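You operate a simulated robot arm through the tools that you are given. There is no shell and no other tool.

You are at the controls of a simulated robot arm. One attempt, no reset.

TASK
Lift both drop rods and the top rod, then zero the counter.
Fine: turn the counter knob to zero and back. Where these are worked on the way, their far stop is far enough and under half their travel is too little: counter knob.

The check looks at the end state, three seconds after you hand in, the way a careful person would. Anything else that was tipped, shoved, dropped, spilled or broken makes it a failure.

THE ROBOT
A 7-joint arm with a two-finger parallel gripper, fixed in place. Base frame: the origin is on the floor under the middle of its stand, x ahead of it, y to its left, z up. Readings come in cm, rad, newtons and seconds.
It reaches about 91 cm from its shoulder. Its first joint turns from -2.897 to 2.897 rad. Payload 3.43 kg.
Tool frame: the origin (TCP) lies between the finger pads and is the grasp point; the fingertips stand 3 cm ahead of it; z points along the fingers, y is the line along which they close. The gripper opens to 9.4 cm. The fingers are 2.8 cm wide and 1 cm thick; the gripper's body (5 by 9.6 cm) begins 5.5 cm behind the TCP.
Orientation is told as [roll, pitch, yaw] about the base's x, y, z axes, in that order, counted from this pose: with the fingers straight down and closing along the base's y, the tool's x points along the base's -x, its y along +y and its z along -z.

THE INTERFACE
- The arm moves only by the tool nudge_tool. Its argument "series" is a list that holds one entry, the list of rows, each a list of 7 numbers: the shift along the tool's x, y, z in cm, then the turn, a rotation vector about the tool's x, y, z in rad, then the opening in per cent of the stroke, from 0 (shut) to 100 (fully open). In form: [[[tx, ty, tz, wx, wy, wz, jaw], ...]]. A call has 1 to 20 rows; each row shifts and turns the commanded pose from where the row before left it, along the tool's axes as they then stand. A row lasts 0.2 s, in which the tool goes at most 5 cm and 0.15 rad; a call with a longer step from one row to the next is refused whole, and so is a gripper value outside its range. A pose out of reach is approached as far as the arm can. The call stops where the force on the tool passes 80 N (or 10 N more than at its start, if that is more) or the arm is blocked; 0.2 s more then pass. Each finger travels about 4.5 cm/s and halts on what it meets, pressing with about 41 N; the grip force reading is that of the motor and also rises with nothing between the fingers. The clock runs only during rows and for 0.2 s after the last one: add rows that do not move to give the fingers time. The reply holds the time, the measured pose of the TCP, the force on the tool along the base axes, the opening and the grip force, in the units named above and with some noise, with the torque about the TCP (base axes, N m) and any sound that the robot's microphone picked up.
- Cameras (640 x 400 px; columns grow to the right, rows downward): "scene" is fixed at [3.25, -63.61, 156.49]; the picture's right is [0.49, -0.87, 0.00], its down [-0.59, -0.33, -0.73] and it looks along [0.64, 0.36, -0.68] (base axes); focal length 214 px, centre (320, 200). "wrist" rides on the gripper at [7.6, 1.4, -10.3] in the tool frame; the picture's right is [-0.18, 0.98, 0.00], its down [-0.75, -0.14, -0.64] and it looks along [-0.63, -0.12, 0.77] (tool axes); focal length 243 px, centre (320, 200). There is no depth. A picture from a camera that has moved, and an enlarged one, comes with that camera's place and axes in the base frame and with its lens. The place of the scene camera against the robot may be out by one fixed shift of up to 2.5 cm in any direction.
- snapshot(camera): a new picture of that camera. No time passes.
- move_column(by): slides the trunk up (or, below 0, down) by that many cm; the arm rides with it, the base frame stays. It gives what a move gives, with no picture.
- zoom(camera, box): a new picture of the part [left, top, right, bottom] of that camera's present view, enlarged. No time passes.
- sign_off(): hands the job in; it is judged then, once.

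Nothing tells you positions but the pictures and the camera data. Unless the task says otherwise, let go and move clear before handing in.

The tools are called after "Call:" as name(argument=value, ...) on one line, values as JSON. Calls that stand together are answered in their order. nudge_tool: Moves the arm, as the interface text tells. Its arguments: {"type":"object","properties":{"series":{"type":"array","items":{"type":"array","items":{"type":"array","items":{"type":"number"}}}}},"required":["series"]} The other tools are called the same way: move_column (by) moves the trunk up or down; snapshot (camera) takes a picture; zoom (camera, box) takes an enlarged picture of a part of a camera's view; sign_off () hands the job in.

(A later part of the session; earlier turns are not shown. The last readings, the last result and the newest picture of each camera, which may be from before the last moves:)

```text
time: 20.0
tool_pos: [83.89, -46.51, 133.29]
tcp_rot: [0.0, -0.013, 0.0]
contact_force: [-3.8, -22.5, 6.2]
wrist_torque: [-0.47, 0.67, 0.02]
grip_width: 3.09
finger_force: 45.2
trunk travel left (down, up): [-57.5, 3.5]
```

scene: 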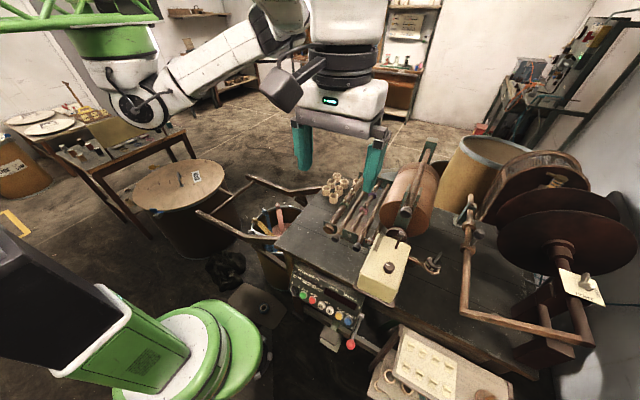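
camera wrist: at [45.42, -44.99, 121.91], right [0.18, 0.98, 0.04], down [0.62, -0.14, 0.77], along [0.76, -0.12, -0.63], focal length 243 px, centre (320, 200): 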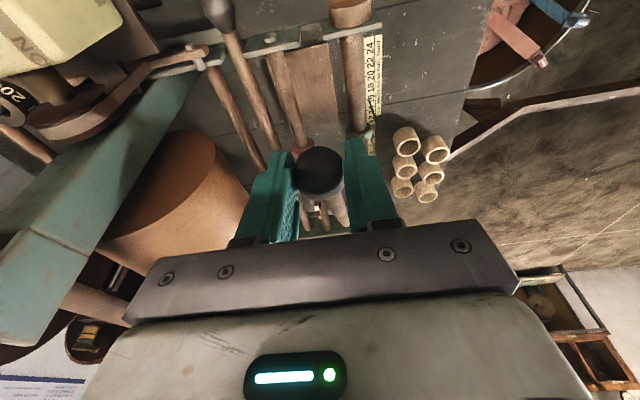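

Call:
nudge_tool(series=[[[0, -0.3, 0, 0, 0, 0, 10], [0.163, 0, 0.038, 0, -0.1, 0, 10], [0.163, 0, 0.038, 0, -0.1, 0, 10], [0.163, 0, 0.038, 0, -0.1, 0, 10], [0.163, 0, 0.038, 0, -0.1, 0, 10], [0.163, 0, 0.038, 0, -0.1, 0, 10], [0, 0, 0, 0, 0, 0, 10]]])

Call:
snapshot(camera="wrist")

Call:
zoom(camera="scene", box=[290, 60, 430, 180])

```text
time: 21.6
tool_pos: [83.2, -46.44, 133.01]
tcp_rot: [0.001, -0.515, 0.003]
contact_force: [-2.9, 12.4, 2.6]
wrist_torque: [0.06, 0.88, -0.01]
grip_width: 3.08
finger_force: 44.8
trunk travel left (down, up): [-57.5, 3.5]
```

```text
taken
camera wrist: at [71.45, -45.02, 138.1], right [0.16, 0.98, 0.09], down [0.34, -0.14, 0.93], along [0.93, -0.12, -0.36], focal length 243 px, centre (320, 200)
```

wrist: 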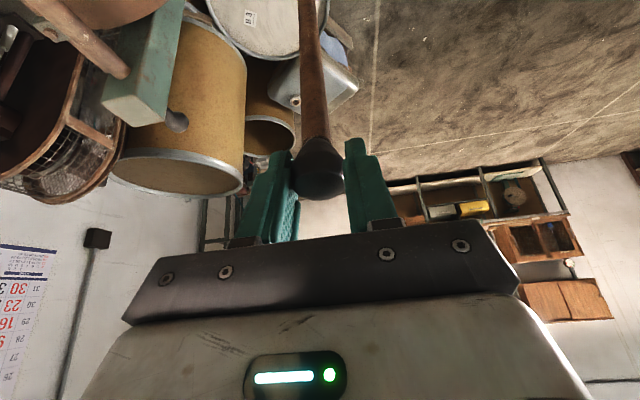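

```text
3.33 times, centred on (360, 120) of scene
camera zoom: at [3.25, -63.61, 156.49], right [0.49, -0.87, 0.0], down [-0.59, -0.33, -0.73], along [0.64, 0.36, -0.68], focal length 715 px, centre (187, 467)
```

zoom: 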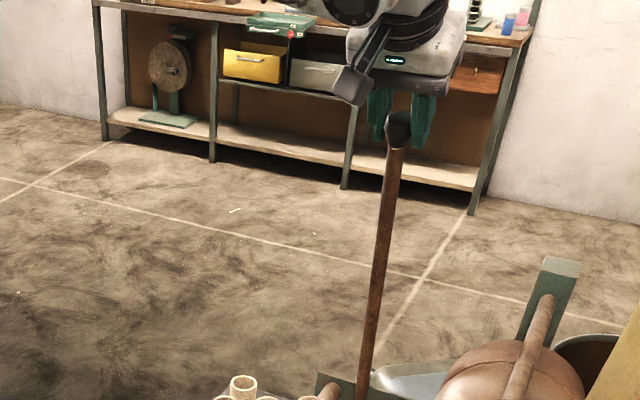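

With the fingers tilted forward about 30°, the force is low again. Pushing onward gently through vertical.

Call:
nudge_tool(series=[[[-1.51, 0, 0.68, 0, 0, 0, 10], [-1.51, 0, 0.68, 0, 0, 0, 10], [-1.42, 0, 0.745, 0, 0, 0, 10], [-1.42, 0, 0.745, 0, 0, 0, 10], [0, 0, 0, 0, 0, 0, 10]]])

Call:
zoom(camera="scene", box=[290, 60, 430, 180])

```text
time: 22.8
tool_pos: [89.7, -46.55, 133.41]
tcp_rot: [-0.002, -0.518, 0.004]
contact_force: [1.4, 26.5, 14.5]
wrist_torque: [0.22, -0.29, 0.04]
grip_width: 3.12
finger_force: 44.6
trunk travel left (down, up): [-57.5, 3.5]
```

```text
3.33 times, centred on (360, 120) of scene
camera zoom: at [3.25, -63.61, 156.49], right [0.49, -0.87, 0.0], down [-0.59, -0.33, -0.73], along [0.64, 0.36, -0.68], focal length 715 px, centre (187, 467)
```

zoom: 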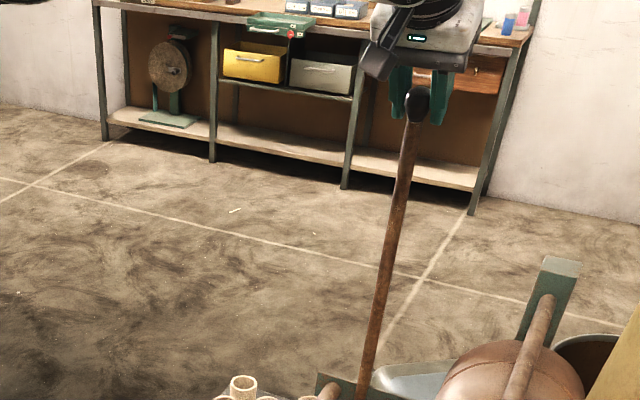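

The rod is at about vertical with no stop yet. A little further, correcting sideways.

Call:
nudge_tool(series=[[[-1.4, 0.15, 0.7, 0, 0, 0, 10], [-1.35, 0, 0.8, 0, 0, 0, 10], [0, 0, 0, 0, 0, 0, 10], [0, 0, 0, 0, 0, 0, 10]]])

Call:
zoom(camera="scene", box=[290, 60, 430, 180])

Call:
snapshot(camera="wrist")

```text
time: 23.8
tool_pos: [92.65, -46.46, 133.42]
tcp_rot: [0.004, -0.51, -0.001]
contact_force: [-15.4, 27.5, -0.6]
wrist_torque: [-0.02, -0.24, 0.23]
grip_width: 3.09
finger_force: 44.9
trunk travel left (down, up): [-57.5, 3.5]
```

```text
3.33 times, centred on (360, 120) of scene
camera zoom: at [3.25, -63.61, 156.49], right [0.49, -0.87, 0.0], down [-0.59, -0.33, -0.73], along [0.64, 0.36, -0.68], focal length 715 px, centre (187, 467)
```

zoom: 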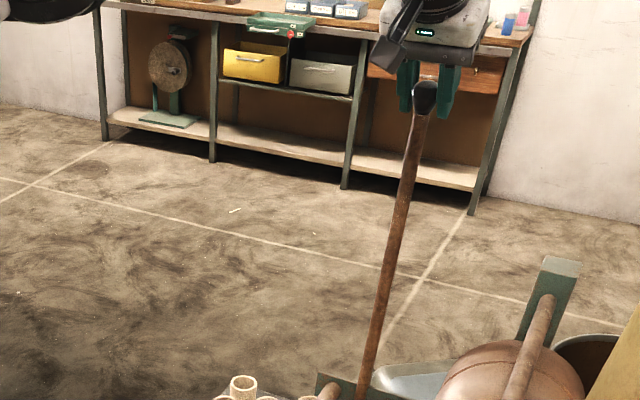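

```text
taken
camera wrist: at [80.9, -45.01, 138.6], right [0.16, 0.98, 0.09], down [0.35, -0.14, 0.93], along [0.92, -0.12, -0.36], focal length 243 px, centre (320, 200)
```

wrist: 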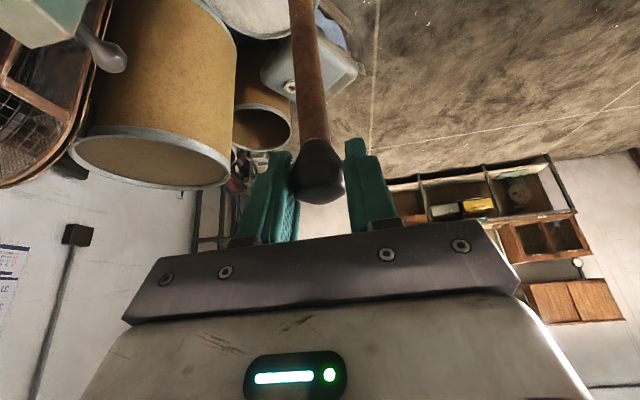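

Now there's about 15 N of pushback along x, so it may be near its stop past vertical. One more small push to test.

Call:
nudge_tool(series=[[[-0.6, 0.15, 0.38, 0, 0, 0, 10], [0, 0, 0, 0, 0, 0, 10], [0, 0, 0, 0, 0, 0, 10]]])

```text
time: 24.6
tool_pos: [92.75, -46.46, 133.39]
tcp_rot: [0.005, -0.503, -0.005]
contact_force: [-68.4, 29.9, -1.9]
wrist_torque: [0.33, 0.16, 0.22]
grip_width: 3.13
finger_force: 44.8
trunk travel left (down, up): [-57.5, 3.5]
```

That's a hard stop just past vertical. I'll relax the push and open the fingers while staying around the handle, then check it stays.

Call:
nudge_tool(series=[[[0.5, 0.1, -0.3, 0, 0, 0, 10], [0, 0, 0, 0, 0, 0, 10], [0, 0, 0, 0, 0, 0, 40], [0, 0, 0, 0, 0, 0, 60], [0, 0, 0, 0, 0, 0, 60]]])

Call:
snapshot(camera="wrist")

Call:
zoom(camera="scene", box=[290, 60, 430, 180])

```text
time: 25.8
tool_pos: [92.92, -46.33, 133.37]
tcp_rot: [-0.001, -0.515, 0.001]
contact_force: [0.2, 0.6, -0.6]
wrist_torque: [-0.05, 0.02, 0.0]
grip_width: 5.63
finger_force: 0.0
trunk travel left (down, up): [-57.5, 3.5]
```

```text
taken
camera wrist: at [81.27, -44.81, 138.57], right [0.16, 0.98, 0.09], down [0.34, -0.14, 0.93], along [0.93, -0.12, -0.36], focal length 243 px, centre (320, 200)
```

wrist: 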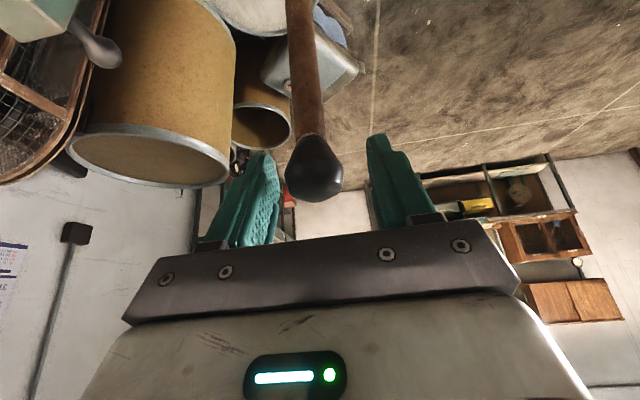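

```text
3.33 times, centred on (360, 120) of scene
camera zoom: at [3.25, -63.61, 156.49], right [0.49, -0.87, 0.0], down [-0.59, -0.33, -0.73], along [0.64, 0.36, -0.68], focal length 715 px, centre (187, 467)
```

zoom: 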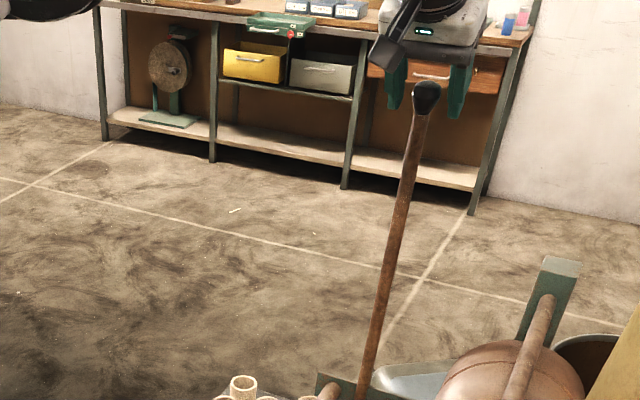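

Rod one stays up against its stop with the gripper open. I'm backing out along the fingers and watching that it stays.

Call:
nudge_tool(series=[[[0, 0, -2.5, 0, 0, 0, 60], [0, 0, -3.5, 0, 0, 0, 60], [0.5, 0, -4, 0, 0, 0, 60], [2.5, 0, -3, 0, 0, 0, 60], [4, 0, 0, 0, 0, 0, 50], [4, 0, 0, 0, 0, 0, 50], [0, 0, 0, 0, 0, 0, 50]]])

Call:
snapshot(camera="wrist")

Call:
snapshot(camera="scene")

```text
time: 27.4
tool_pos: [76.95, -46.18, 139.21]
tcp_rot: [-0.001, -0.511, 0.001]
contact_force: [-0.1, -0.6, -0.7]
wrist_torque: [-0.01, 0.03, -0.02]
grip_width: 4.69
finger_force: 0.1
trunk travel left (down, up): [-57.5, 3.5]
```

```text
taken
camera wrist: at [65.23, -44.67, 144.32], right [0.16, 0.98, 0.09], down [0.34, -0.14, 0.93], along [0.93, -0.12, -0.36], focal length 243 px, centre (320, 200)
```

wrist: 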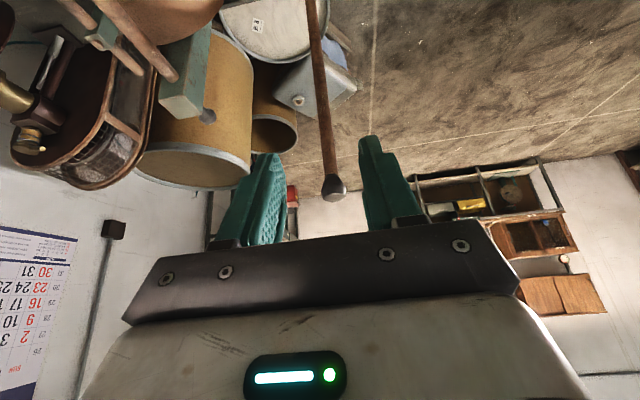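

```text
taken
```

scene: 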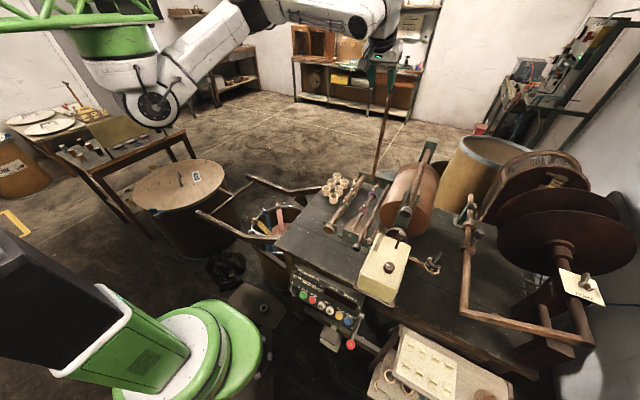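

Rod one is up and stable. Next is the right drop rod. I'll come back, align above its handle with the same tilt, and check clearance to the cream box.

Call:
nudge_tool(series=[[[3.87, -0.92, -0.38, 0, 0, 0, 50], [3.87, -0.92, -0.38, 0, 0, 0, 50], [3.87, -0.92, -0.38, 0, 0, 0, 50], [3.87, -0.92, -0.38, 0, 0, 0, 50], [3.87, -0.92, -0.38, 0, 0, 0, 50], [3.87, -0.92, -0.38, 0, 0, 0, 50], [3.87, -0.92, -0.38, 0, 0, 0, 50], [3.87, -0.92, -0.38, 0, 0, 0, 50], [3.87, -0.92, -0.38, 0, 0.08, 0, 50], [0, 0, 0, 0, 0.08, 0, 50], [1.14, 0, 3.75, 0, 0, 0, 50], [1.14, 0, 3.75, 0, 0, 0, 50], [1.14, 0, 3.75, 0, 0, 0, 50], [0, 0, 0, 0, 0, 0, 50]]])

Call:
snapshot(camera="wrist")

Call:
zoom(camera="scene", box=[290, 130, 450, 270])

```text
time: 30.4
tool_pos: [45.47, -54.53, 113.41]
tcp_rot: [-0.001, -0.353, -0.001]
contact_force: [0.0, 0.3, -0.3]
wrist_torque: [0.0, 0.0, 0.04]
grip_width: 4.7
finger_force: 0.0
trunk travel left (down, up): [-57.5, 3.5]
```

```text
taken
camera wrist: at [34.78, -53.14, 120.34], right [0.17, 0.98, 0.06], down [0.49, -0.14, 0.86], along [0.86, -0.12, -0.5], focal length 243 px, centre (320, 200)
```

wrist: 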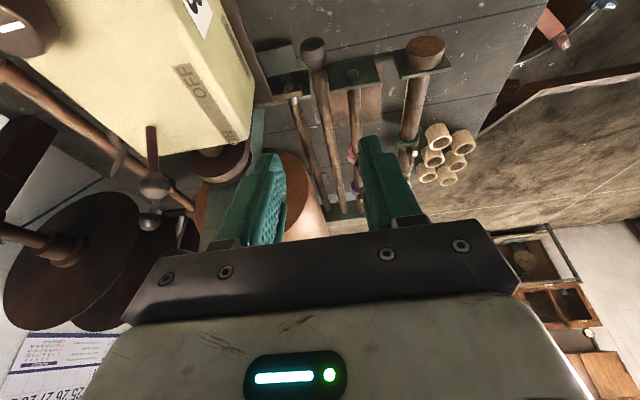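

```text
2.86 times, centred on (370, 200) of scene
camera zoom: at [3.25, -63.61, 156.49], right [0.49, -0.87, 0.0], down [-0.59, -0.33, -0.73], along [0.64, 0.36, -0.68], focal length 613 px, centre (177, 200)
```

zoom: 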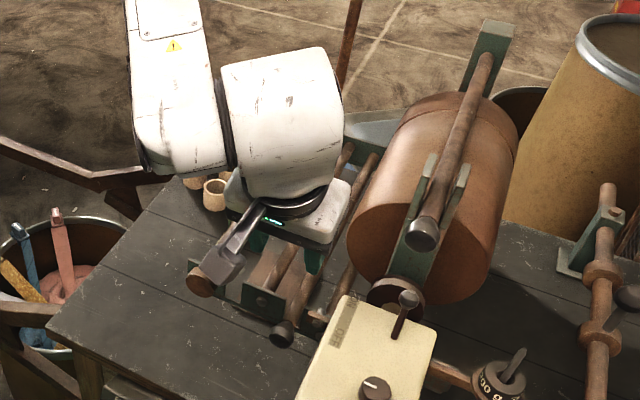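

The box's +y face is at about y=-61 and its base plate reaches about y=-59.5, which is tight beside the gripper body. I'll roll the tool slightly so the hand leans away from the box, then move to the pre-grasp.

Call:
nudge_tool(series=[[[0, 0, 0, 0.15, 0, 0, 50], [0.78, 0.74, 3.07, 0, 0, 0, 50], [0.78, 0.74, 3.07, 0, 0, 0, 50], [0.78, 0.74, 3.07, 0, 0, 0, 50], [0.78, 0.74, 3.07, 0, 0, 0, 50], [0, 0, 0, 0, 0, 0, 50]]])

Call:
snapshot(camera="wrist")

Call:
zoom(camera="wrist", box=[180, 60, 440, 250])

Call:
zoom(camera="scene", box=[310, 160, 430, 270])

```text
time: 31.8
tool_pos: [46.95, -53.5, 100.66]
tcp_rot: [-0.152, -0.353, 0.001]
contact_force: [-0.2, 0.3, 0.4]
wrist_torque: [0.0, 0.0, 0.01]
grip_width: 4.7
finger_force: 0.1
trunk travel left (down, up): [-57.5, 3.5]
```

```text
taken
camera wrist: at [36.37, -50.59, 107.35], right [0.22, 0.97, -0.08], down [0.48, -0.04, 0.88], along [0.85, -0.23, -0.48], focal length 243 px, centre (320, 200)
```

wrist: 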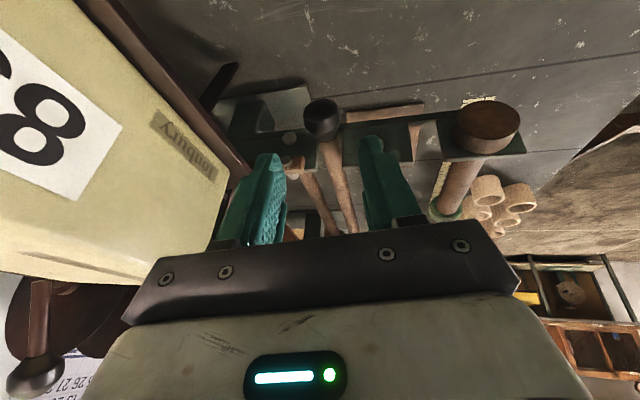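

```text
2.11 times, centred on (310, 155) of wrist
camera zoom: at [36.37, -50.59, 107.35], right [0.22, 0.97, -0.08], down [0.48, -0.04, 0.88], along [0.85, -0.23, -0.48], focal length 511 px, centre (341, 295)
```

zoom: 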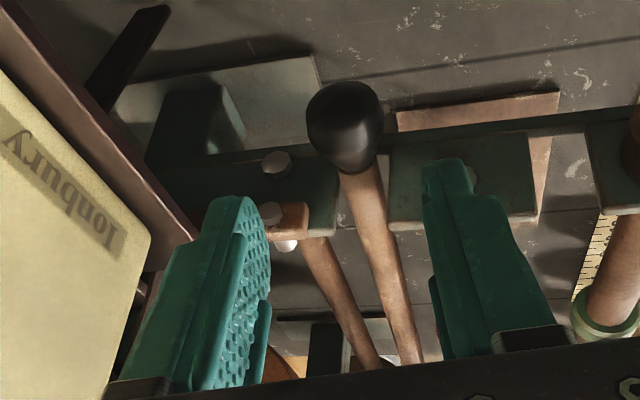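

```text
3.64 times, centred on (370, 215) of scene
camera zoom: at [3.25, -63.61, 156.49], right [0.49, -0.87, 0.0], down [-0.59, -0.33, -0.73], along [0.64, 0.36, -0.68], focal length 780 px, centre (138, 146)
```

zoom: 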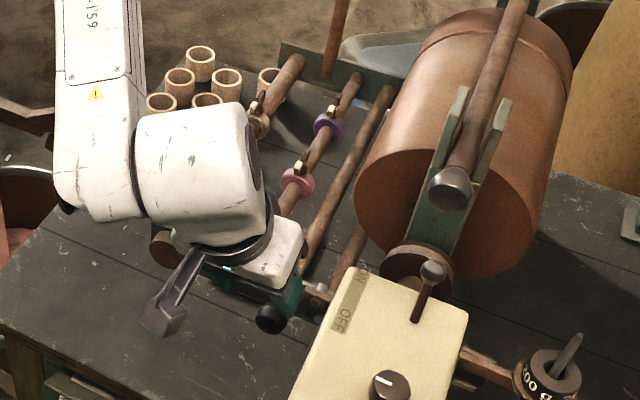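

The handle is centred between the fingers. I'll narrow the opening to about 4 cm to miss the bolts beside it and go down.

Call:
nudge_tool(series=[[[0.06, 0.007, 1.0, 0, 0, 0, 44], [0.06, 0.007, 1.0, 0, 0, 0, 43], [0.06, 0.007, 1.0, 0, 0, 0, 43], [0.06, 0.007, 1.0, 0, 0, 0, 43], [0.06, 0.007, 1.0, 0, 0, 0, 43], [0, 0, 0, 0, 0, 0, 43]]])

Call:
zoom(camera="wrist", box=[180, 60, 440, 250])

```text
time: 33.2
tool_pos: [48.25, -54.19, 95.73]
tcp_rot: [-0.15, -0.351, -0.003]
contact_force: [0.2, 0.7, -0.5]
wrist_torque: [-0.02, 0.03, -0.01]
grip_width: 4.03
finger_force: 0.1
trunk travel left (down, up): [-57.5, 3.5]
```

```text
2.11 times, centred on (310, 155) of wrist
camera zoom: at [37.72, -51.23, 102.42], right [0.22, 0.97, -0.07], down [0.48, -0.04, 0.88], along [0.85, -0.23, -0.48], focal length 511 px, centre (341, 295)
```

zoom: 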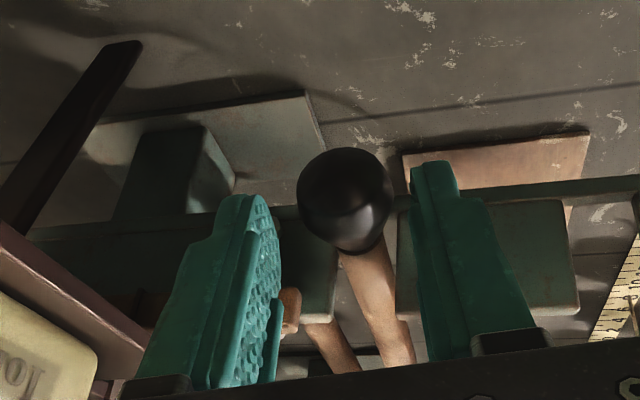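

Call:
nudge_tool(series=[[[0.06, 0.007, 0.7, 0, 0, 0, 43], [0.06, 0.007, 0.6, 0, 0, 0, 43], [0.06, 0.007, 0.5, 0, 0, 0, 43], [0, 0, 0, 0, 0, 0, 43]]])

Call:
zoom(camera="wrist", box=[180, 60, 440, 250])

Call:
zoom(camera="scene", box=[310, 160, 430, 270])

```text
time: 34.2
tool_pos: [48.68, -54.53, 93.96]
tcp_rot: [-0.149, -0.353, -0.002]
contact_force: [-0.6, 0.5, -0.3]
wrist_torque: [0.0, -0.01, 0.01]
grip_width: 4.04
finger_force: 0.0
trunk travel left (down, up): [-57.5, 3.5]
```

```text
2.11 times, centred on (310, 155) of wrist
camera zoom: at [38.15, -51.51, 100.7], right [0.22, 0.97, -0.07], down [0.48, -0.04, 0.88], along [0.85, -0.23, -0.48], focal length 511 px, centre (341, 295)
```

zoom: 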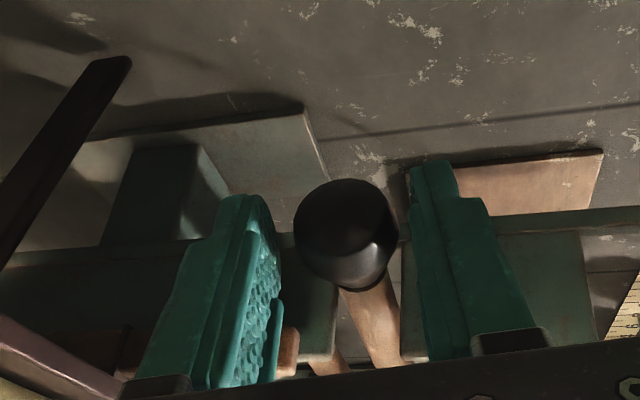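

```text
3.64 times, centred on (370, 215) of scene
camera zoom: at [3.25, -63.61, 156.49], right [0.49, -0.87, 0.0], down [-0.59, -0.33, -0.73], along [0.64, 0.36, -0.68], focal length 780 px, centre (138, 146)
```

zoom: 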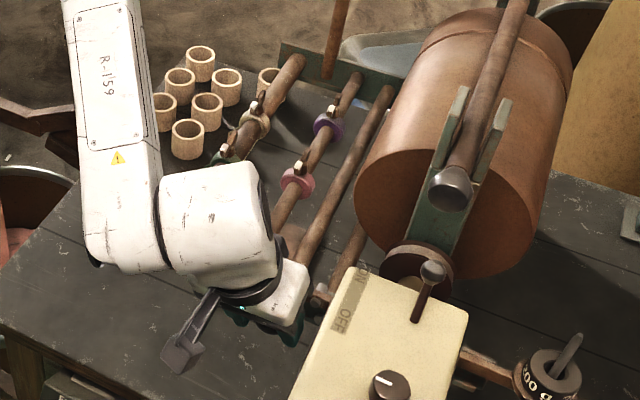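

The handle is centred at the same depth as before. Closing.

Call:
nudge_tool(series=[[[0, 0, 0, 0, 0, 0, 25], [0, 0, 0, 0, 0, 0, 10], [0, 0, 0, 0, 0, 0, 10], [0, 0, 0, 0, 0, 0, 10]]])

```text
time: 35.2
tool_pos: [48.77, -54.48, 94.09]
tcp_rot: [-0.151, -0.353, -0.001]
contact_force: [-0.9, 3.0, -0.3]
wrist_torque: [0.11, -0.14, -0.01]
grip_width: 3.06
finger_force: 45.2
trunk travel left (down, up): [-57.5, 3.5]
```

Gripped (3.06 cm, 45 N). Lifting along its arc, starting with a short section.

Call:
nudge_tool(series=[[[-0.62, -0.223, -1.475, 0, 0, 0, 10], [-0.62, -0.223, -1.475, 0, 0, 0, 10], [-1.48, -0.43, -2.845, 0, 0, 0, 10], [-1.69, -0.41, -2.71, 0, 0, 0, 10], [0, 0, 0, 0, 0, 0, 10]]])

Call:
zoom(camera="wrist", box=[180, 60, 440, 250])

Call:
zoom(camera="scene", box=[310, 130, 450, 260])

```text
time: 36.4
tool_pos: [49.82, -54.48, 103.76]
tcp_rot: [-0.15, -0.353, 0.0]
contact_force: [-0.4, 5.1, -3.6]
wrist_torque: [0.13, 0.71, -0.01]
grip_width: 3.07
finger_force: 44.6
trunk travel left (down, up): [-57.5, 3.5]
```

```text
2.11 times, centred on (310, 155) of wrist
camera zoom: at [39.24, -51.45, 110.3], right [0.22, 0.97, -0.07], down [0.48, -0.04, 0.88], along [0.85, -0.23, -0.48], focal length 511 px, centre (341, 295)
```

zoom: 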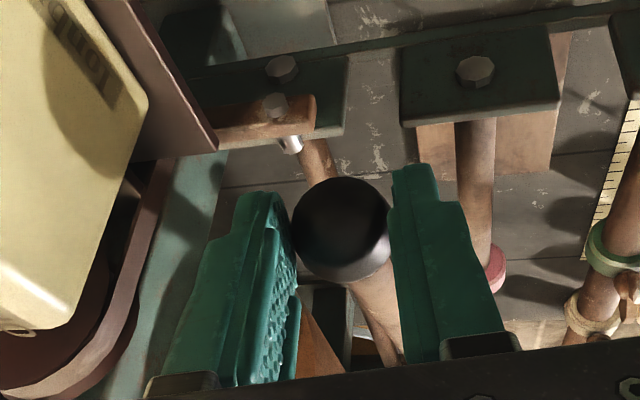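

```text
3.08 times, centred on (380, 195) of scene
camera zoom: at [3.25, -63.61, 156.49], right [0.49, -0.87, 0.0], down [-0.59, -0.33, -0.73], along [0.64, 0.36, -0.68], focal length 660 px, centre (135, 215)
```

zoom: 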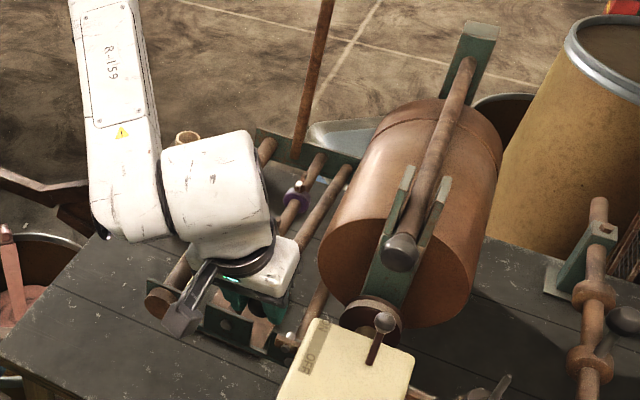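

Rising freely with little force. Continuing up past the box and drum.

Call:
nudge_tool(series=[[[-1.91, -0.39, -2.58, 0, 0, 0, 10], [-2.11, -0.364, -2.41, 0, 0, 0, 10], [-2.31, -0.34, -2.25, 0, 0, 0, 10], [0, 0, 0, 0, 0, 0, 10]]])

Call:
zoom(camera="wrist", box=[180, 60, 440, 250])

Call:
zoom(camera="scene", box=[310, 130, 450, 260])

```text
time: 37.4
tool_pos: [53.37, -54.4, 112.78]
tcp_rot: [-0.151, -0.353, -0.001]
contact_force: [-5.6, -0.5, -0.7]
wrist_torque: [-0.1, 0.9, -0.19]
grip_width: 3.07
finger_force: 44.7
trunk travel left (down, up): [-57.5, 3.5]
```

```text
2.11 times, centred on (310, 155) of wrist
camera zoom: at [42.67, -51.4, 119.53], right [0.23, 0.97, -0.08], down [0.48, -0.04, 0.88], along [0.85, -0.23, -0.48], focal length 511 px, centre (341, 295)
```

zoom: 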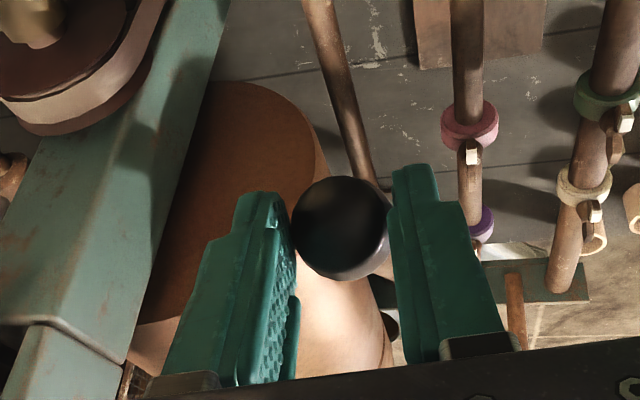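

```text
3.08 times, centred on (380, 195) of scene
camera zoom: at [3.25, -63.61, 156.49], right [0.49, -0.87, 0.0], down [-0.59, -0.33, -0.73], along [0.64, 0.36, -0.68], focal length 660 px, centre (135, 215)
```

zoom: 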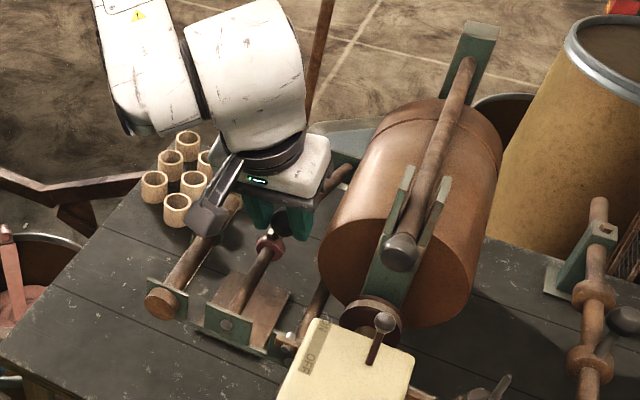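

No snags. I'll straighten the roll about the handle now that the hand is above the box, and continue up.

Call:
nudge_tool(series=[[[0, -0.318, 0.01, -0.15, 0, 0, 10], [-2.47, 0, -2.07, 0, 0, 0, 10], [-2.64, 0, -1.87, 0, 0, 0, 10], [-2.77, 0, -1.65, 0, 0, 0, 10], [-2.89, 0, -1.43, 0, 0, 0, 10], [0, 0, 0, 0, 0, 0, 10]]])

Call:
zoom(camera="wrist", box=[180, 60, 440, 250])

Call:
zoom(camera="scene", box=[310, 100, 450, 230])

```text
time: 38.8
tool_pos: [60.99, -54.8, 123.15]
tcp_rot: [-0.004, -0.353, 0.001]
contact_force: [-14.4, -15.1, 10.9]
wrist_torque: [-0.33, 0.86, -0.14]
grip_width: 3.06
finger_force: 44.7
trunk travel left (down, up): [-57.5, 3.5]
```

```text
2.11 times, centred on (310, 155) of wrist
camera zoom: at [50.27, -53.3, 130.12], right [0.18, 0.98, 0.06], down [0.49, -0.14, 0.86], along [0.86, -0.12, -0.5], focal length 511 px, centre (341, 295)
```

zoom: 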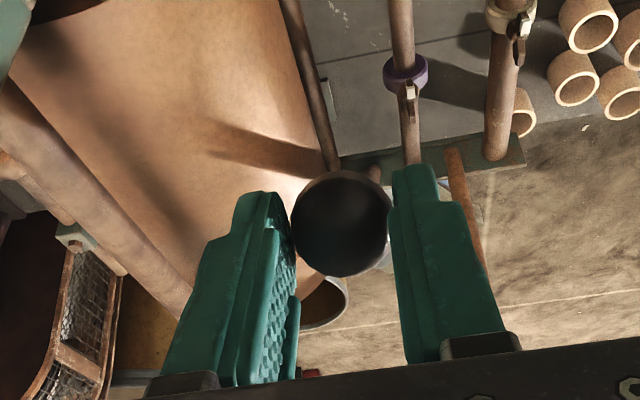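

```text
3.08 times, centred on (380, 165) of scene
camera zoom: at [3.25, -63.61, 156.49], right [0.49, -0.87, 0.0], down [-0.59, -0.33, -0.73], along [0.64, 0.36, -0.68], focal length 660 px, centre (135, 308)
```

zoom: 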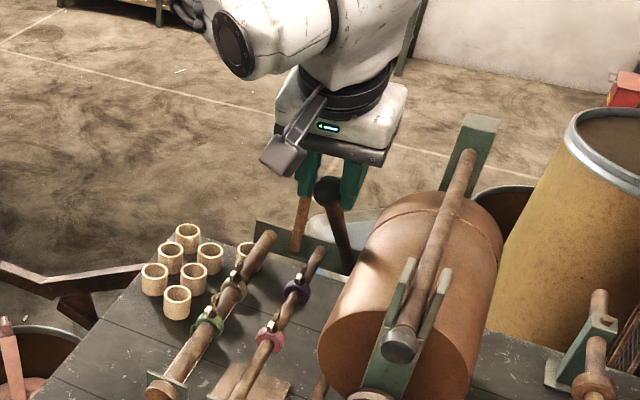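

Call:
nudge_tool(series=[[[0.06, -0.12, -0.14, 0, 0, 0, 10], [-3.01, 0, -1.22, 0, 0, 0, 10], [-3.09, 0, -0.98, 0, 0, 0, 10], [-3.15, 0, -0.71, 0, 0, 0, 10], [-3.2, 0, -0.46, 0, 0, 0, 10], [0, 0, 0, 0, 0, 0, 10]]])

Call:
zoom(camera="scene", box=[310, 60, 450, 190])

Call:
snapshot(camera="wrist")

```text
time: 40.2
tool_pos: [71.48, -54.82, 130.53]
tcp_rot: [0.0, -0.352, 0.001]
contact_force: [-6.6, -8.2, 7.7]
wrist_torque: [-0.17, 1.04, 0.08]
grip_width: 3.07
finger_force: 44.6
trunk travel left (down, up): [-57.5, 3.5]
```

```text
3.08 times, centred on (380, 125) of scene
camera zoom: at [3.25, -63.61, 156.49], right [0.49, -0.87, 0.0], down [-0.59, -0.33, -0.73], along [0.64, 0.36, -0.68], focal length 660 px, centre (135, 431)
```

zoom: 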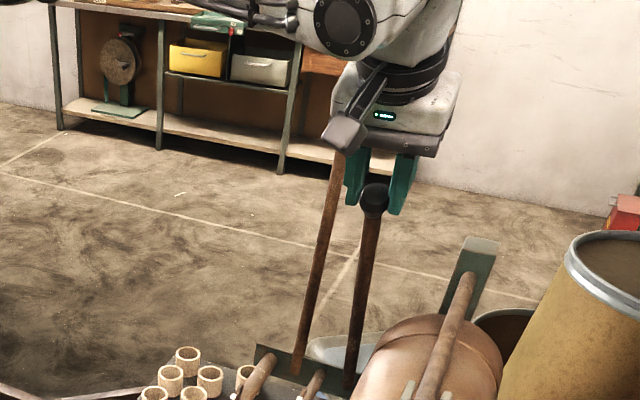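

```text
taken
camera wrist: at [60.89, -53.36, 137.56], right [0.17, 0.98, 0.06], down [0.48, -0.14, 0.86], along [0.86, -0.12, -0.5], focal length 243 px, centre (320, 200)
```

wrist: 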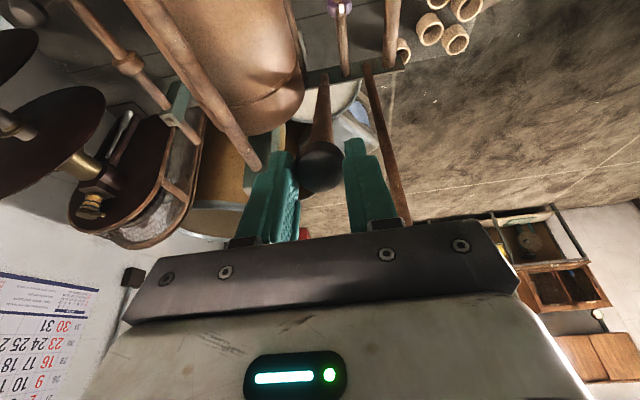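

At about 64°. Now I'll tilt the fingers forward around the handle for reach, then continue.

Call:
nudge_tool(series=[[[0.191, -0.05, 0.048, 0, -0.09, 0, 10], [0.191, 0, 0.048, 0, -0.09, 0, 10], [0.191, 0, 0.048, 0, -0.09, 0, 10], [0.191, 0, 0.048, 0, -0.09, 0, 10], [0.191, 0, 0.048, 0, -0.09, 0, 10], [0, 0, 0, 0, 0, 0, 10]]])

Call:
snapshot(camera="wrist")

```text
time: 41.6
tool_pos: [70.84, -54.96, 129.77]
tcp_rot: [-0.001, -0.802, 0.0]
contact_force: [-2.6, 1.1, -3.9]
wrist_torque: [-0.05, 1.2, -0.11]
grip_width: 3.1
finger_force: 45.2
trunk travel left (down, up): [-57.5, 3.5]
```

```text
taken
camera wrist: at [58.14, -53.38, 131.41], right [0.13, 0.98, 0.13], down [0.06, -0.14, 0.99], along [0.99, -0.12, -0.08], focal length 243 px, centre (320, 200)
```

wrist: 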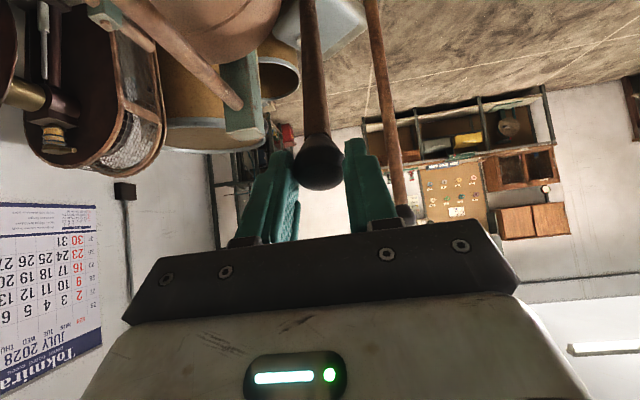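

Call:
nudge_tool(series=[[[-2.98, 0, 1.23, 0, 0, 0, 10], [-2.88, 0, 1.47, 0, 0, 0, 10], [-2.76, 0, 1.69, 0, 0, 0, 10], [0, 0, 0, 0, 0, 0, 10]]])

Call:
zoom(camera="scene", box=[310, 40, 450, 170])

Call:
snapshot(camera="wrist")

```text
time: 42.6
tool_pos: [80.11, -54.78, 133.13]
tcp_rot: [-0.001, -0.804, -0.002]
contact_force: [-1.9, 6.0, 3.7]
wrist_torque: [0.14, 0.51, 0.25]
grip_width: 3.06
finger_force: 45.2
trunk travel left (down, up): [-57.5, 3.5]
```

```text
3.08 times, centred on (380, 105) of scene
camera zoom: at [3.25, -63.61, 156.49], right [0.49, -0.87, 0.0], down [-0.59, -0.33, -0.73], along [0.64, 0.36, -0.68], focal length 660 px, centre (135, 492)
```

zoom: 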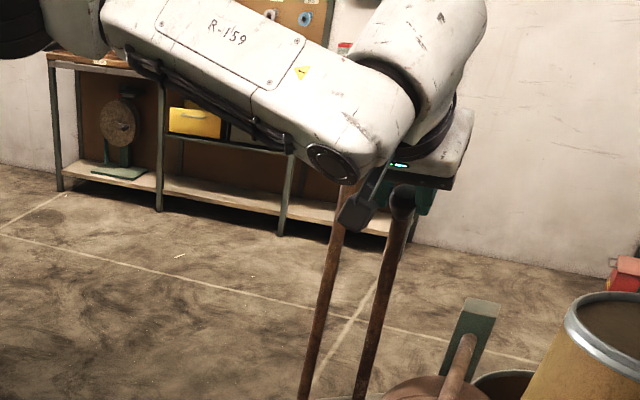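

```text
taken
camera wrist: at [67.38, -53.39, 134.81], right [0.13, 0.98, 0.13], down [0.06, -0.14, 0.99], along [0.99, -0.12, -0.08], focal length 243 px, centre (320, 200)
```

wrist: 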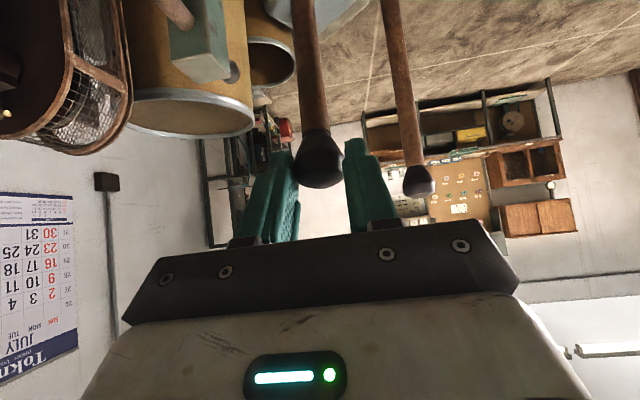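

The forearm stays well in front of rod one. Continuing to vertical.

Call:
nudge_tool(series=[[[-2.6, 0, 1.91, 0, 0, 0, 10], [-2.45, 0, 2.12, 0, 0, 0, 10], [0, 0, 0, 0, 0, 0, 10]]])

Call:
snapshot(camera="wrist")

Call:
snapshot(camera="scene")

```text
time: 43.4
tool_pos: [86.17, -54.85, 134.02]
tcp_rot: [-0.005, -0.805, 0.001]
contact_force: [-1.7, -8.7, 13.0]
wrist_torque: [-0.2, 0.14, 0.14]
grip_width: 3.07
finger_force: 45.1
trunk travel left (down, up): [-57.5, 3.5]
```

```text
taken
camera wrist: at [73.5, -53.31, 135.64], right [0.13, 0.98, 0.13], down [0.06, -0.14, 0.99], along [0.99, -0.12, -0.08], focal length 243 px, centre (320, 200)
```

wrist: 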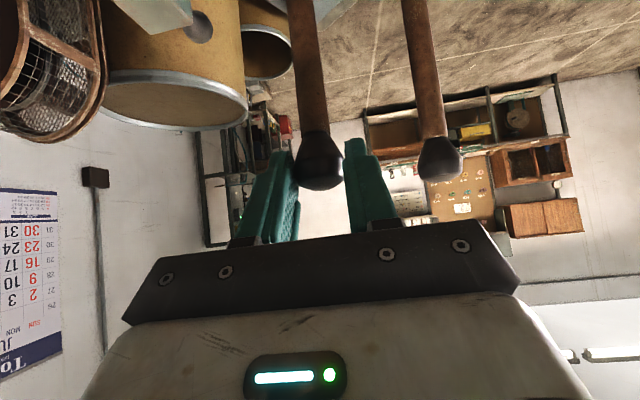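

```text
taken
```

scene: 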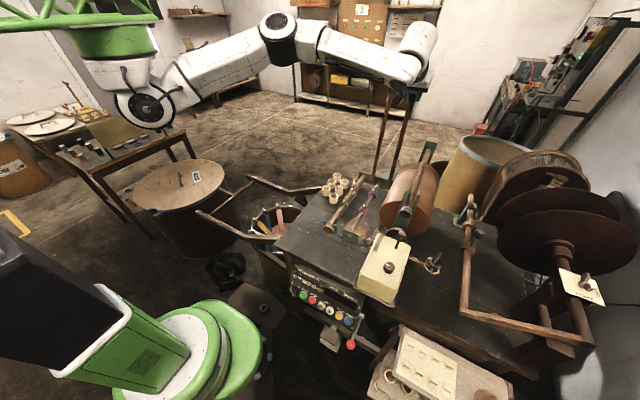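

Clear view: rod one's ball passes outside the right finger. Two more steps toward the stop.

Call:
nudge_tool(series=[[[-1.14, -0.03, 1.1, 0, 0, 0, 10], [-1.14, -0.03, 1.1, 0, 0, 0, 10], [-0.7, 0, 0.75, 0, 0, 0, 10], [0, 0, 0, 0, 0, 0, 10]]])

Call:
snapshot(camera="wrist")

```text
time: 44.4
tool_pos: [90.43, -54.92, 134.0]
tcp_rot: [0.0, -0.804, -0.001]
contact_force: [-1.6, -2.9, 15.8]
wrist_torque: [-0.05, 0.68, 0.03]
grip_width: 3.07
finger_force: 45.1
trunk travel left (down, up): [-57.5, 3.5]
```

```text
taken
camera wrist: at [77.82, -53.38, 135.64], right [0.13, 0.98, 0.13], down [0.06, -0.14, 0.99], along [0.99, -0.12, -0.08], focal length 243 px, centre (320, 200)
```

wrist: 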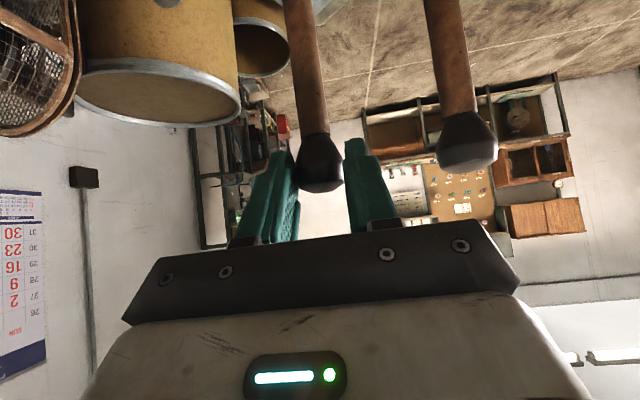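

Call:
nudge_tool(series=[[[-0.75, -0.02, 0.85, 0, 0, 0, 10], [-0.3, 0, 0.35, 0, 0, 0, 10], [0, 0, 0, 0, 0, 0, 10]]])

```text
time: 45.2
tool_pos: [91.9, -54.86, 133.79]
tcp_rot: [0.001, -0.799, -0.002]
contact_force: [-36.4, 18.0, 1.3]
wrist_torque: [0.21, 0.41, 0.27]
grip_width: 3.09
finger_force: 45.0
trunk travel left (down, up): [-57.5, 3.5]
```

It's at its stop (36 N pushback). I'll relax, open, and retreat along the fingers.

Call:
nudge_tool(series=[[[0.2, 0.05, -0.2, 0, 0, 0, 10], [0, 0, 0, 0, 0, 0, 10], [0, 0, 0, 0, 0, 0, 30], [0, 0, 0, 0, 0, 0, 48], [0, 0, 0, 0, 0, 0, 48], [0, 0, 0, 0, 0, 0, 48]]])

Call:
snapshot(camera="wrist")

```text
time: 46.6
tool_pos: [91.75, -54.93, 133.93]
tcp_rot: [-0.001, -0.803, 0.0]
contact_force: [-0.1, -0.3, -0.8]
wrist_torque: [-0.02, -0.02, 0.02]
grip_width: 4.52
finger_force: 0.0
trunk travel left (down, up): [-57.5, 3.5]
```

```text
taken
camera wrist: at [79.1, -53.44, 135.58], right [0.13, 0.98, 0.13], down [0.06, -0.14, 0.99], along [0.99, -0.12, -0.08], focal length 243 px, centre (320, 200)
```

wrist: 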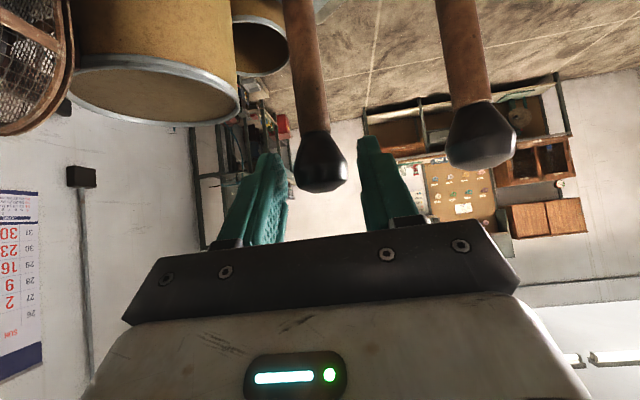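

Both drop rods are up and standing. I'm backing out along the fingers and returning to a safe spot above the box.

Call:
nudge_tool(series=[[[0, 0, -2.5, 0, 0, 0, 48], [0, 0, -4, 0, 0, 0, 48], [0, 0, -4, 0, 0, 0, 48], [2.68, 0, -3.84, 0, 0, 0, 48], [2.68, 0, -3.84, 0, 0, 0, 48], [2.68, 0, -3.84, 0, 0, 0, 48], [2.68, 0, -3.84, 0, 0, 0, 48], [2.68, 0, -3.84, 0, 0, 0, 48], [0, 0, 0, 0, 0, 0, 48]]])

Call:
snapshot(camera="wrist")

Call:
snapshot(camera="scene")

```text
time: 48.6
tool_pos: [61.17, -54.93, 144.18]
tcp_rot: [0.012, -0.788, -0.01]
contact_force: [0.1, -0.5, 0.1]
wrist_torque: [-0.01, 0.01, -0.05]
grip_width: 4.51
finger_force: 0.0
trunk travel left (down, up): [-57.5, 3.5]
```

```text
taken
camera wrist: at [48.48, -53.5, 146.02], right [0.13, 0.98, 0.14], down [0.07, -0.15, 0.99], along [0.99, -0.12, -0.09], focal length 243 px, centre (320, 200)
```

wrist: 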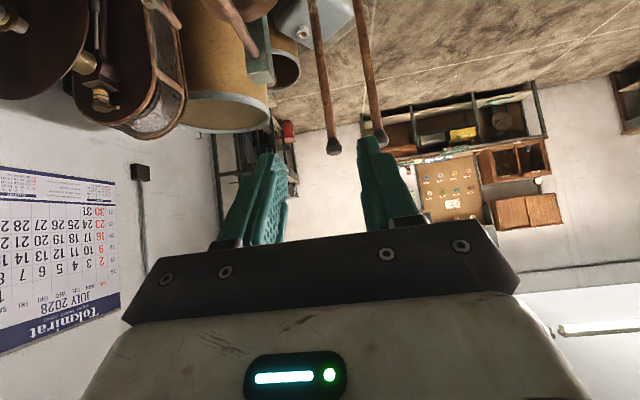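

```text
taken
```

scene: 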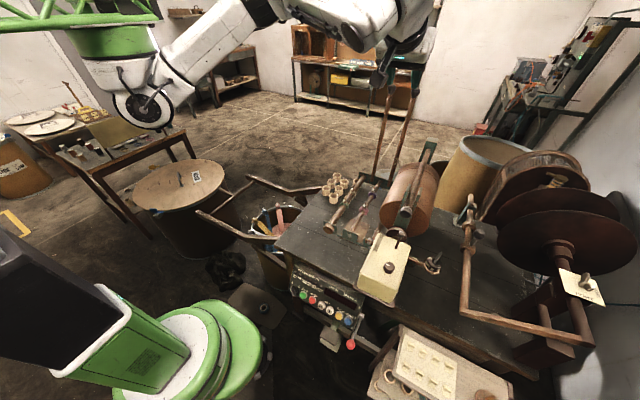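

Both drop rods stand. Now I'll reorient (yaw outward, less tilt) for the top rod, whose ball is at about (50, -66, 116).

Call:
nudge_tool(series=[[[2, -1, 0, 0.072, 0, 0.07, 48], [2, -1, 0, 0.072, 0, 0.07, 48], [2, -1, 0, 0.072, 0, 0.07, 48], [2, -1, 0, 0, 0.1, 0, 48], [2, -1, 0, 0, 0.1, 0, 48], [0, 0, 0, 0, 0, 0, 48]]])

```text
time: 50.0
tool_pos: [53.43, -58.51, 137.88]
tcp_rot: [0.001, -0.601, -0.302]
contact_force: [0.5, -0.7, 0.1]
wrist_torque: [-0.03, 0.01, 0.0]
grip_width: 4.52
finger_force: 0.1
trunk travel left (down, up): [-57.5, 3.5]
```

Call:
nudge_tool(series=[[[2.73, -1.56, 1.59, 0, 0, 0, 48], [2.73, -1.56, 1.59, 0, 0, 0, 48], [2.73, -1.56, 1.59, 0, 0, 0, 48], [2.73, -1.56, 1.59, 0, 0, 0, 48], [2.73, -1.56, 1.59, 0, 0, 0, 48], [0, 0, 0, 0, 0, 0, 48]]])

Call:
snapshot(camera="wrist")

Call:
zoom(camera="wrist", box=[180, 60, 440, 250])

Call:
zoom(camera="scene", box=[330, 150, 470, 280])

```text
time: 51.4
tool_pos: [44.72, -63.9, 123.74]
tcp_rot: [-0.001, -0.602, -0.302]
contact_force: [-0.7, 0.3, -0.4]
wrist_torque: [0.01, 0.0, 0.02]
grip_width: 4.52
finger_force: 0.1
trunk travel left (down, up): [-57.5, 3.5]
```

```text
taken
camera wrist: at [33.46, -58.95, 127.88], right [0.44, 0.89, 0.1], down [0.2, -0.21, 0.96], along [0.88, -0.4, -0.27], focal length 243 px, centre (320, 200)
```

wrist: 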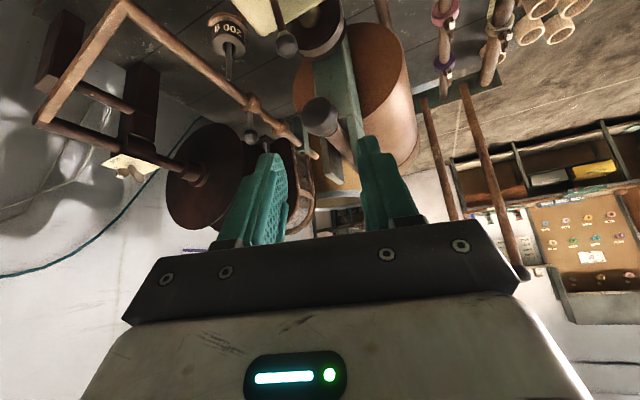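

```text
2.11 times, centred on (310, 155) of wrist
camera zoom: at [33.46, -58.95, 127.88], right [0.44, 0.89, 0.1], down [0.2, -0.21, 0.96], along [0.88, -0.4, -0.27], focal length 511 px, centre (341, 295)
```

zoom: 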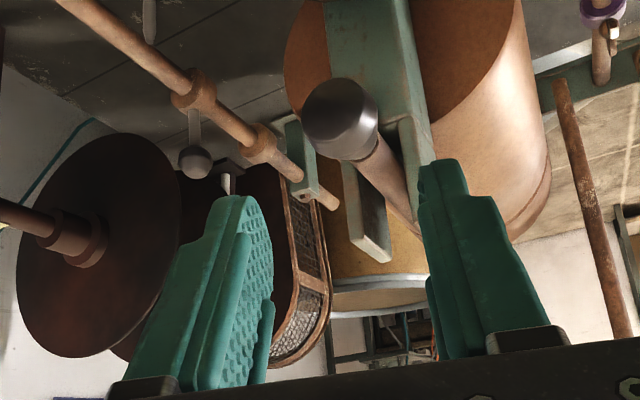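

```text
3.08 times, centred on (400, 215) of scene
camera zoom: at [3.25, -63.61, 156.49], right [0.49, -0.87, 0.0], down [-0.59, -0.33, -0.73], along [0.64, 0.36, -0.68], focal length 660 px, centre (74, 154)
```

zoom: 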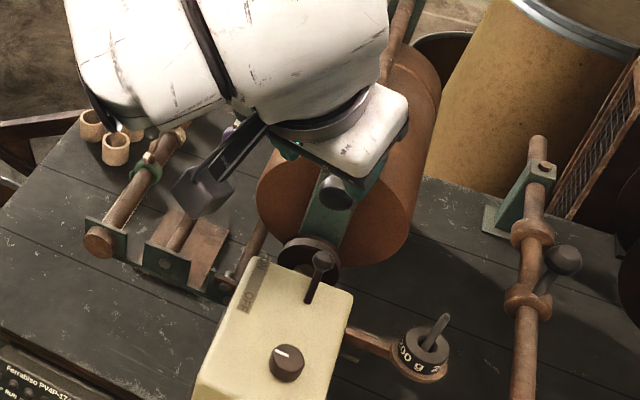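

The ball checks out at (50.2, -65.7, 115.4), between the fingers. Advancing.

Call:
nudge_tool(series=[[[0.03, -0.014, 1.2, 0, 0, 0, 48], [0.03, -0.014, 1.2, 0, 0, 0, 48], [0.03, -0.014, 1.2, 0, 0, 0, 48], [0.03, -0.014, 1.2, 0, 0, 0, 48], [0.03, -0.014, 1.2, 0, 0, 0, 48], [0, 0, 0, 0, 0, 0, 48]]])

Call:
zoom(camera="wrist", box=[180, 60, 440, 250])

Call:
zoom(camera="scene", box=[330, 150, 470, 280])

```text
time: 52.8
tool_pos: [47.7, -64.79, 118.6]
tcp_rot: [0.001, -0.601, -0.301]
contact_force: [-0.9, 0.4, 0.7]
wrist_torque: [0.0, 0.04, 0.02]
grip_width: 4.52
finger_force: 0.0
trunk travel left (down, up): [-57.5, 3.5]
```

```text
2.11 times, centred on (310, 155) of wrist
camera zoom: at [36.49, -59.97, 122.64], right [0.44, 0.89, 0.1], down [0.2, -0.21, 0.96], along [0.88, -0.4, -0.27], focal length 511 px, centre (341, 295)
```

zoom: 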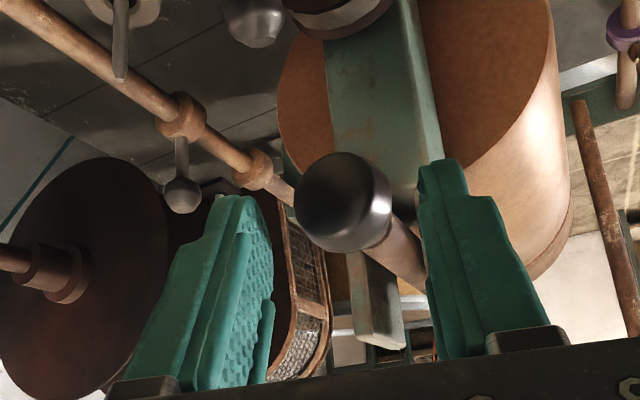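

```text
3.08 times, centred on (400, 215) of scene
camera zoom: at [3.25, -63.61, 156.49], right [0.49, -0.87, 0.0], down [-0.59, -0.33, -0.73], along [0.64, 0.36, -0.68], focal length 660 px, centre (74, 154)
```

zoom: 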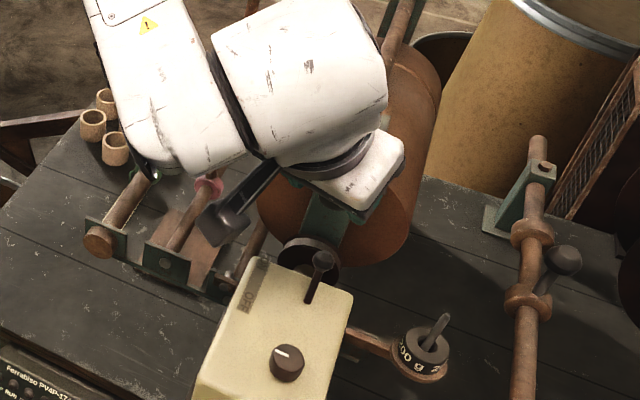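

Call:
nudge_tool(series=[[[0.02, 0, 0.8, 0, 0, 0, 48], [0.02, 0, 0.7, 0, 0, 0, 48], [0.02, 0, 0.6, 0, 0, 0, 48], [0, 0, 0, 0, 0, 0, 48]]])

Call:
zoom(camera="wrist", box=[180, 60, 440, 250])

```text
time: 53.8
tool_pos: [48.78, -65.27, 116.83]
tcp_rot: [0.001, -0.603, -0.302]
contact_force: [0.0, -0.3, 0.0]
wrist_torque: [-0.02, 0.01, -0.01]
grip_width: 4.51
finger_force: 0.0
trunk travel left (down, up): [-57.5, 3.5]
```

```text
2.11 times, centred on (310, 155) of wrist
camera zoom: at [37.63, -60.36, 120.84], right [0.44, 0.89, 0.1], down [0.2, -0.21, 0.96], along [0.88, -0.4, -0.27], focal length 511 px, centre (341, 295)
```

zoom: 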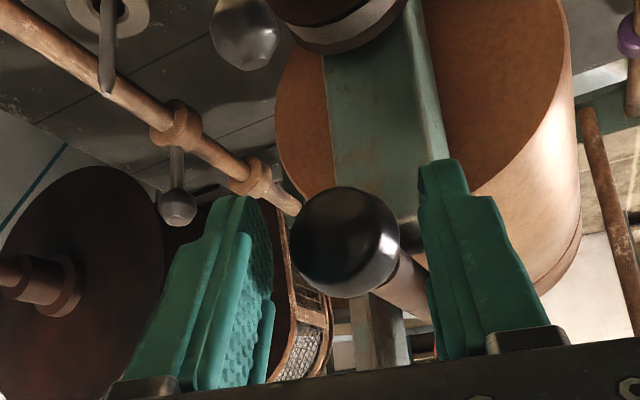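

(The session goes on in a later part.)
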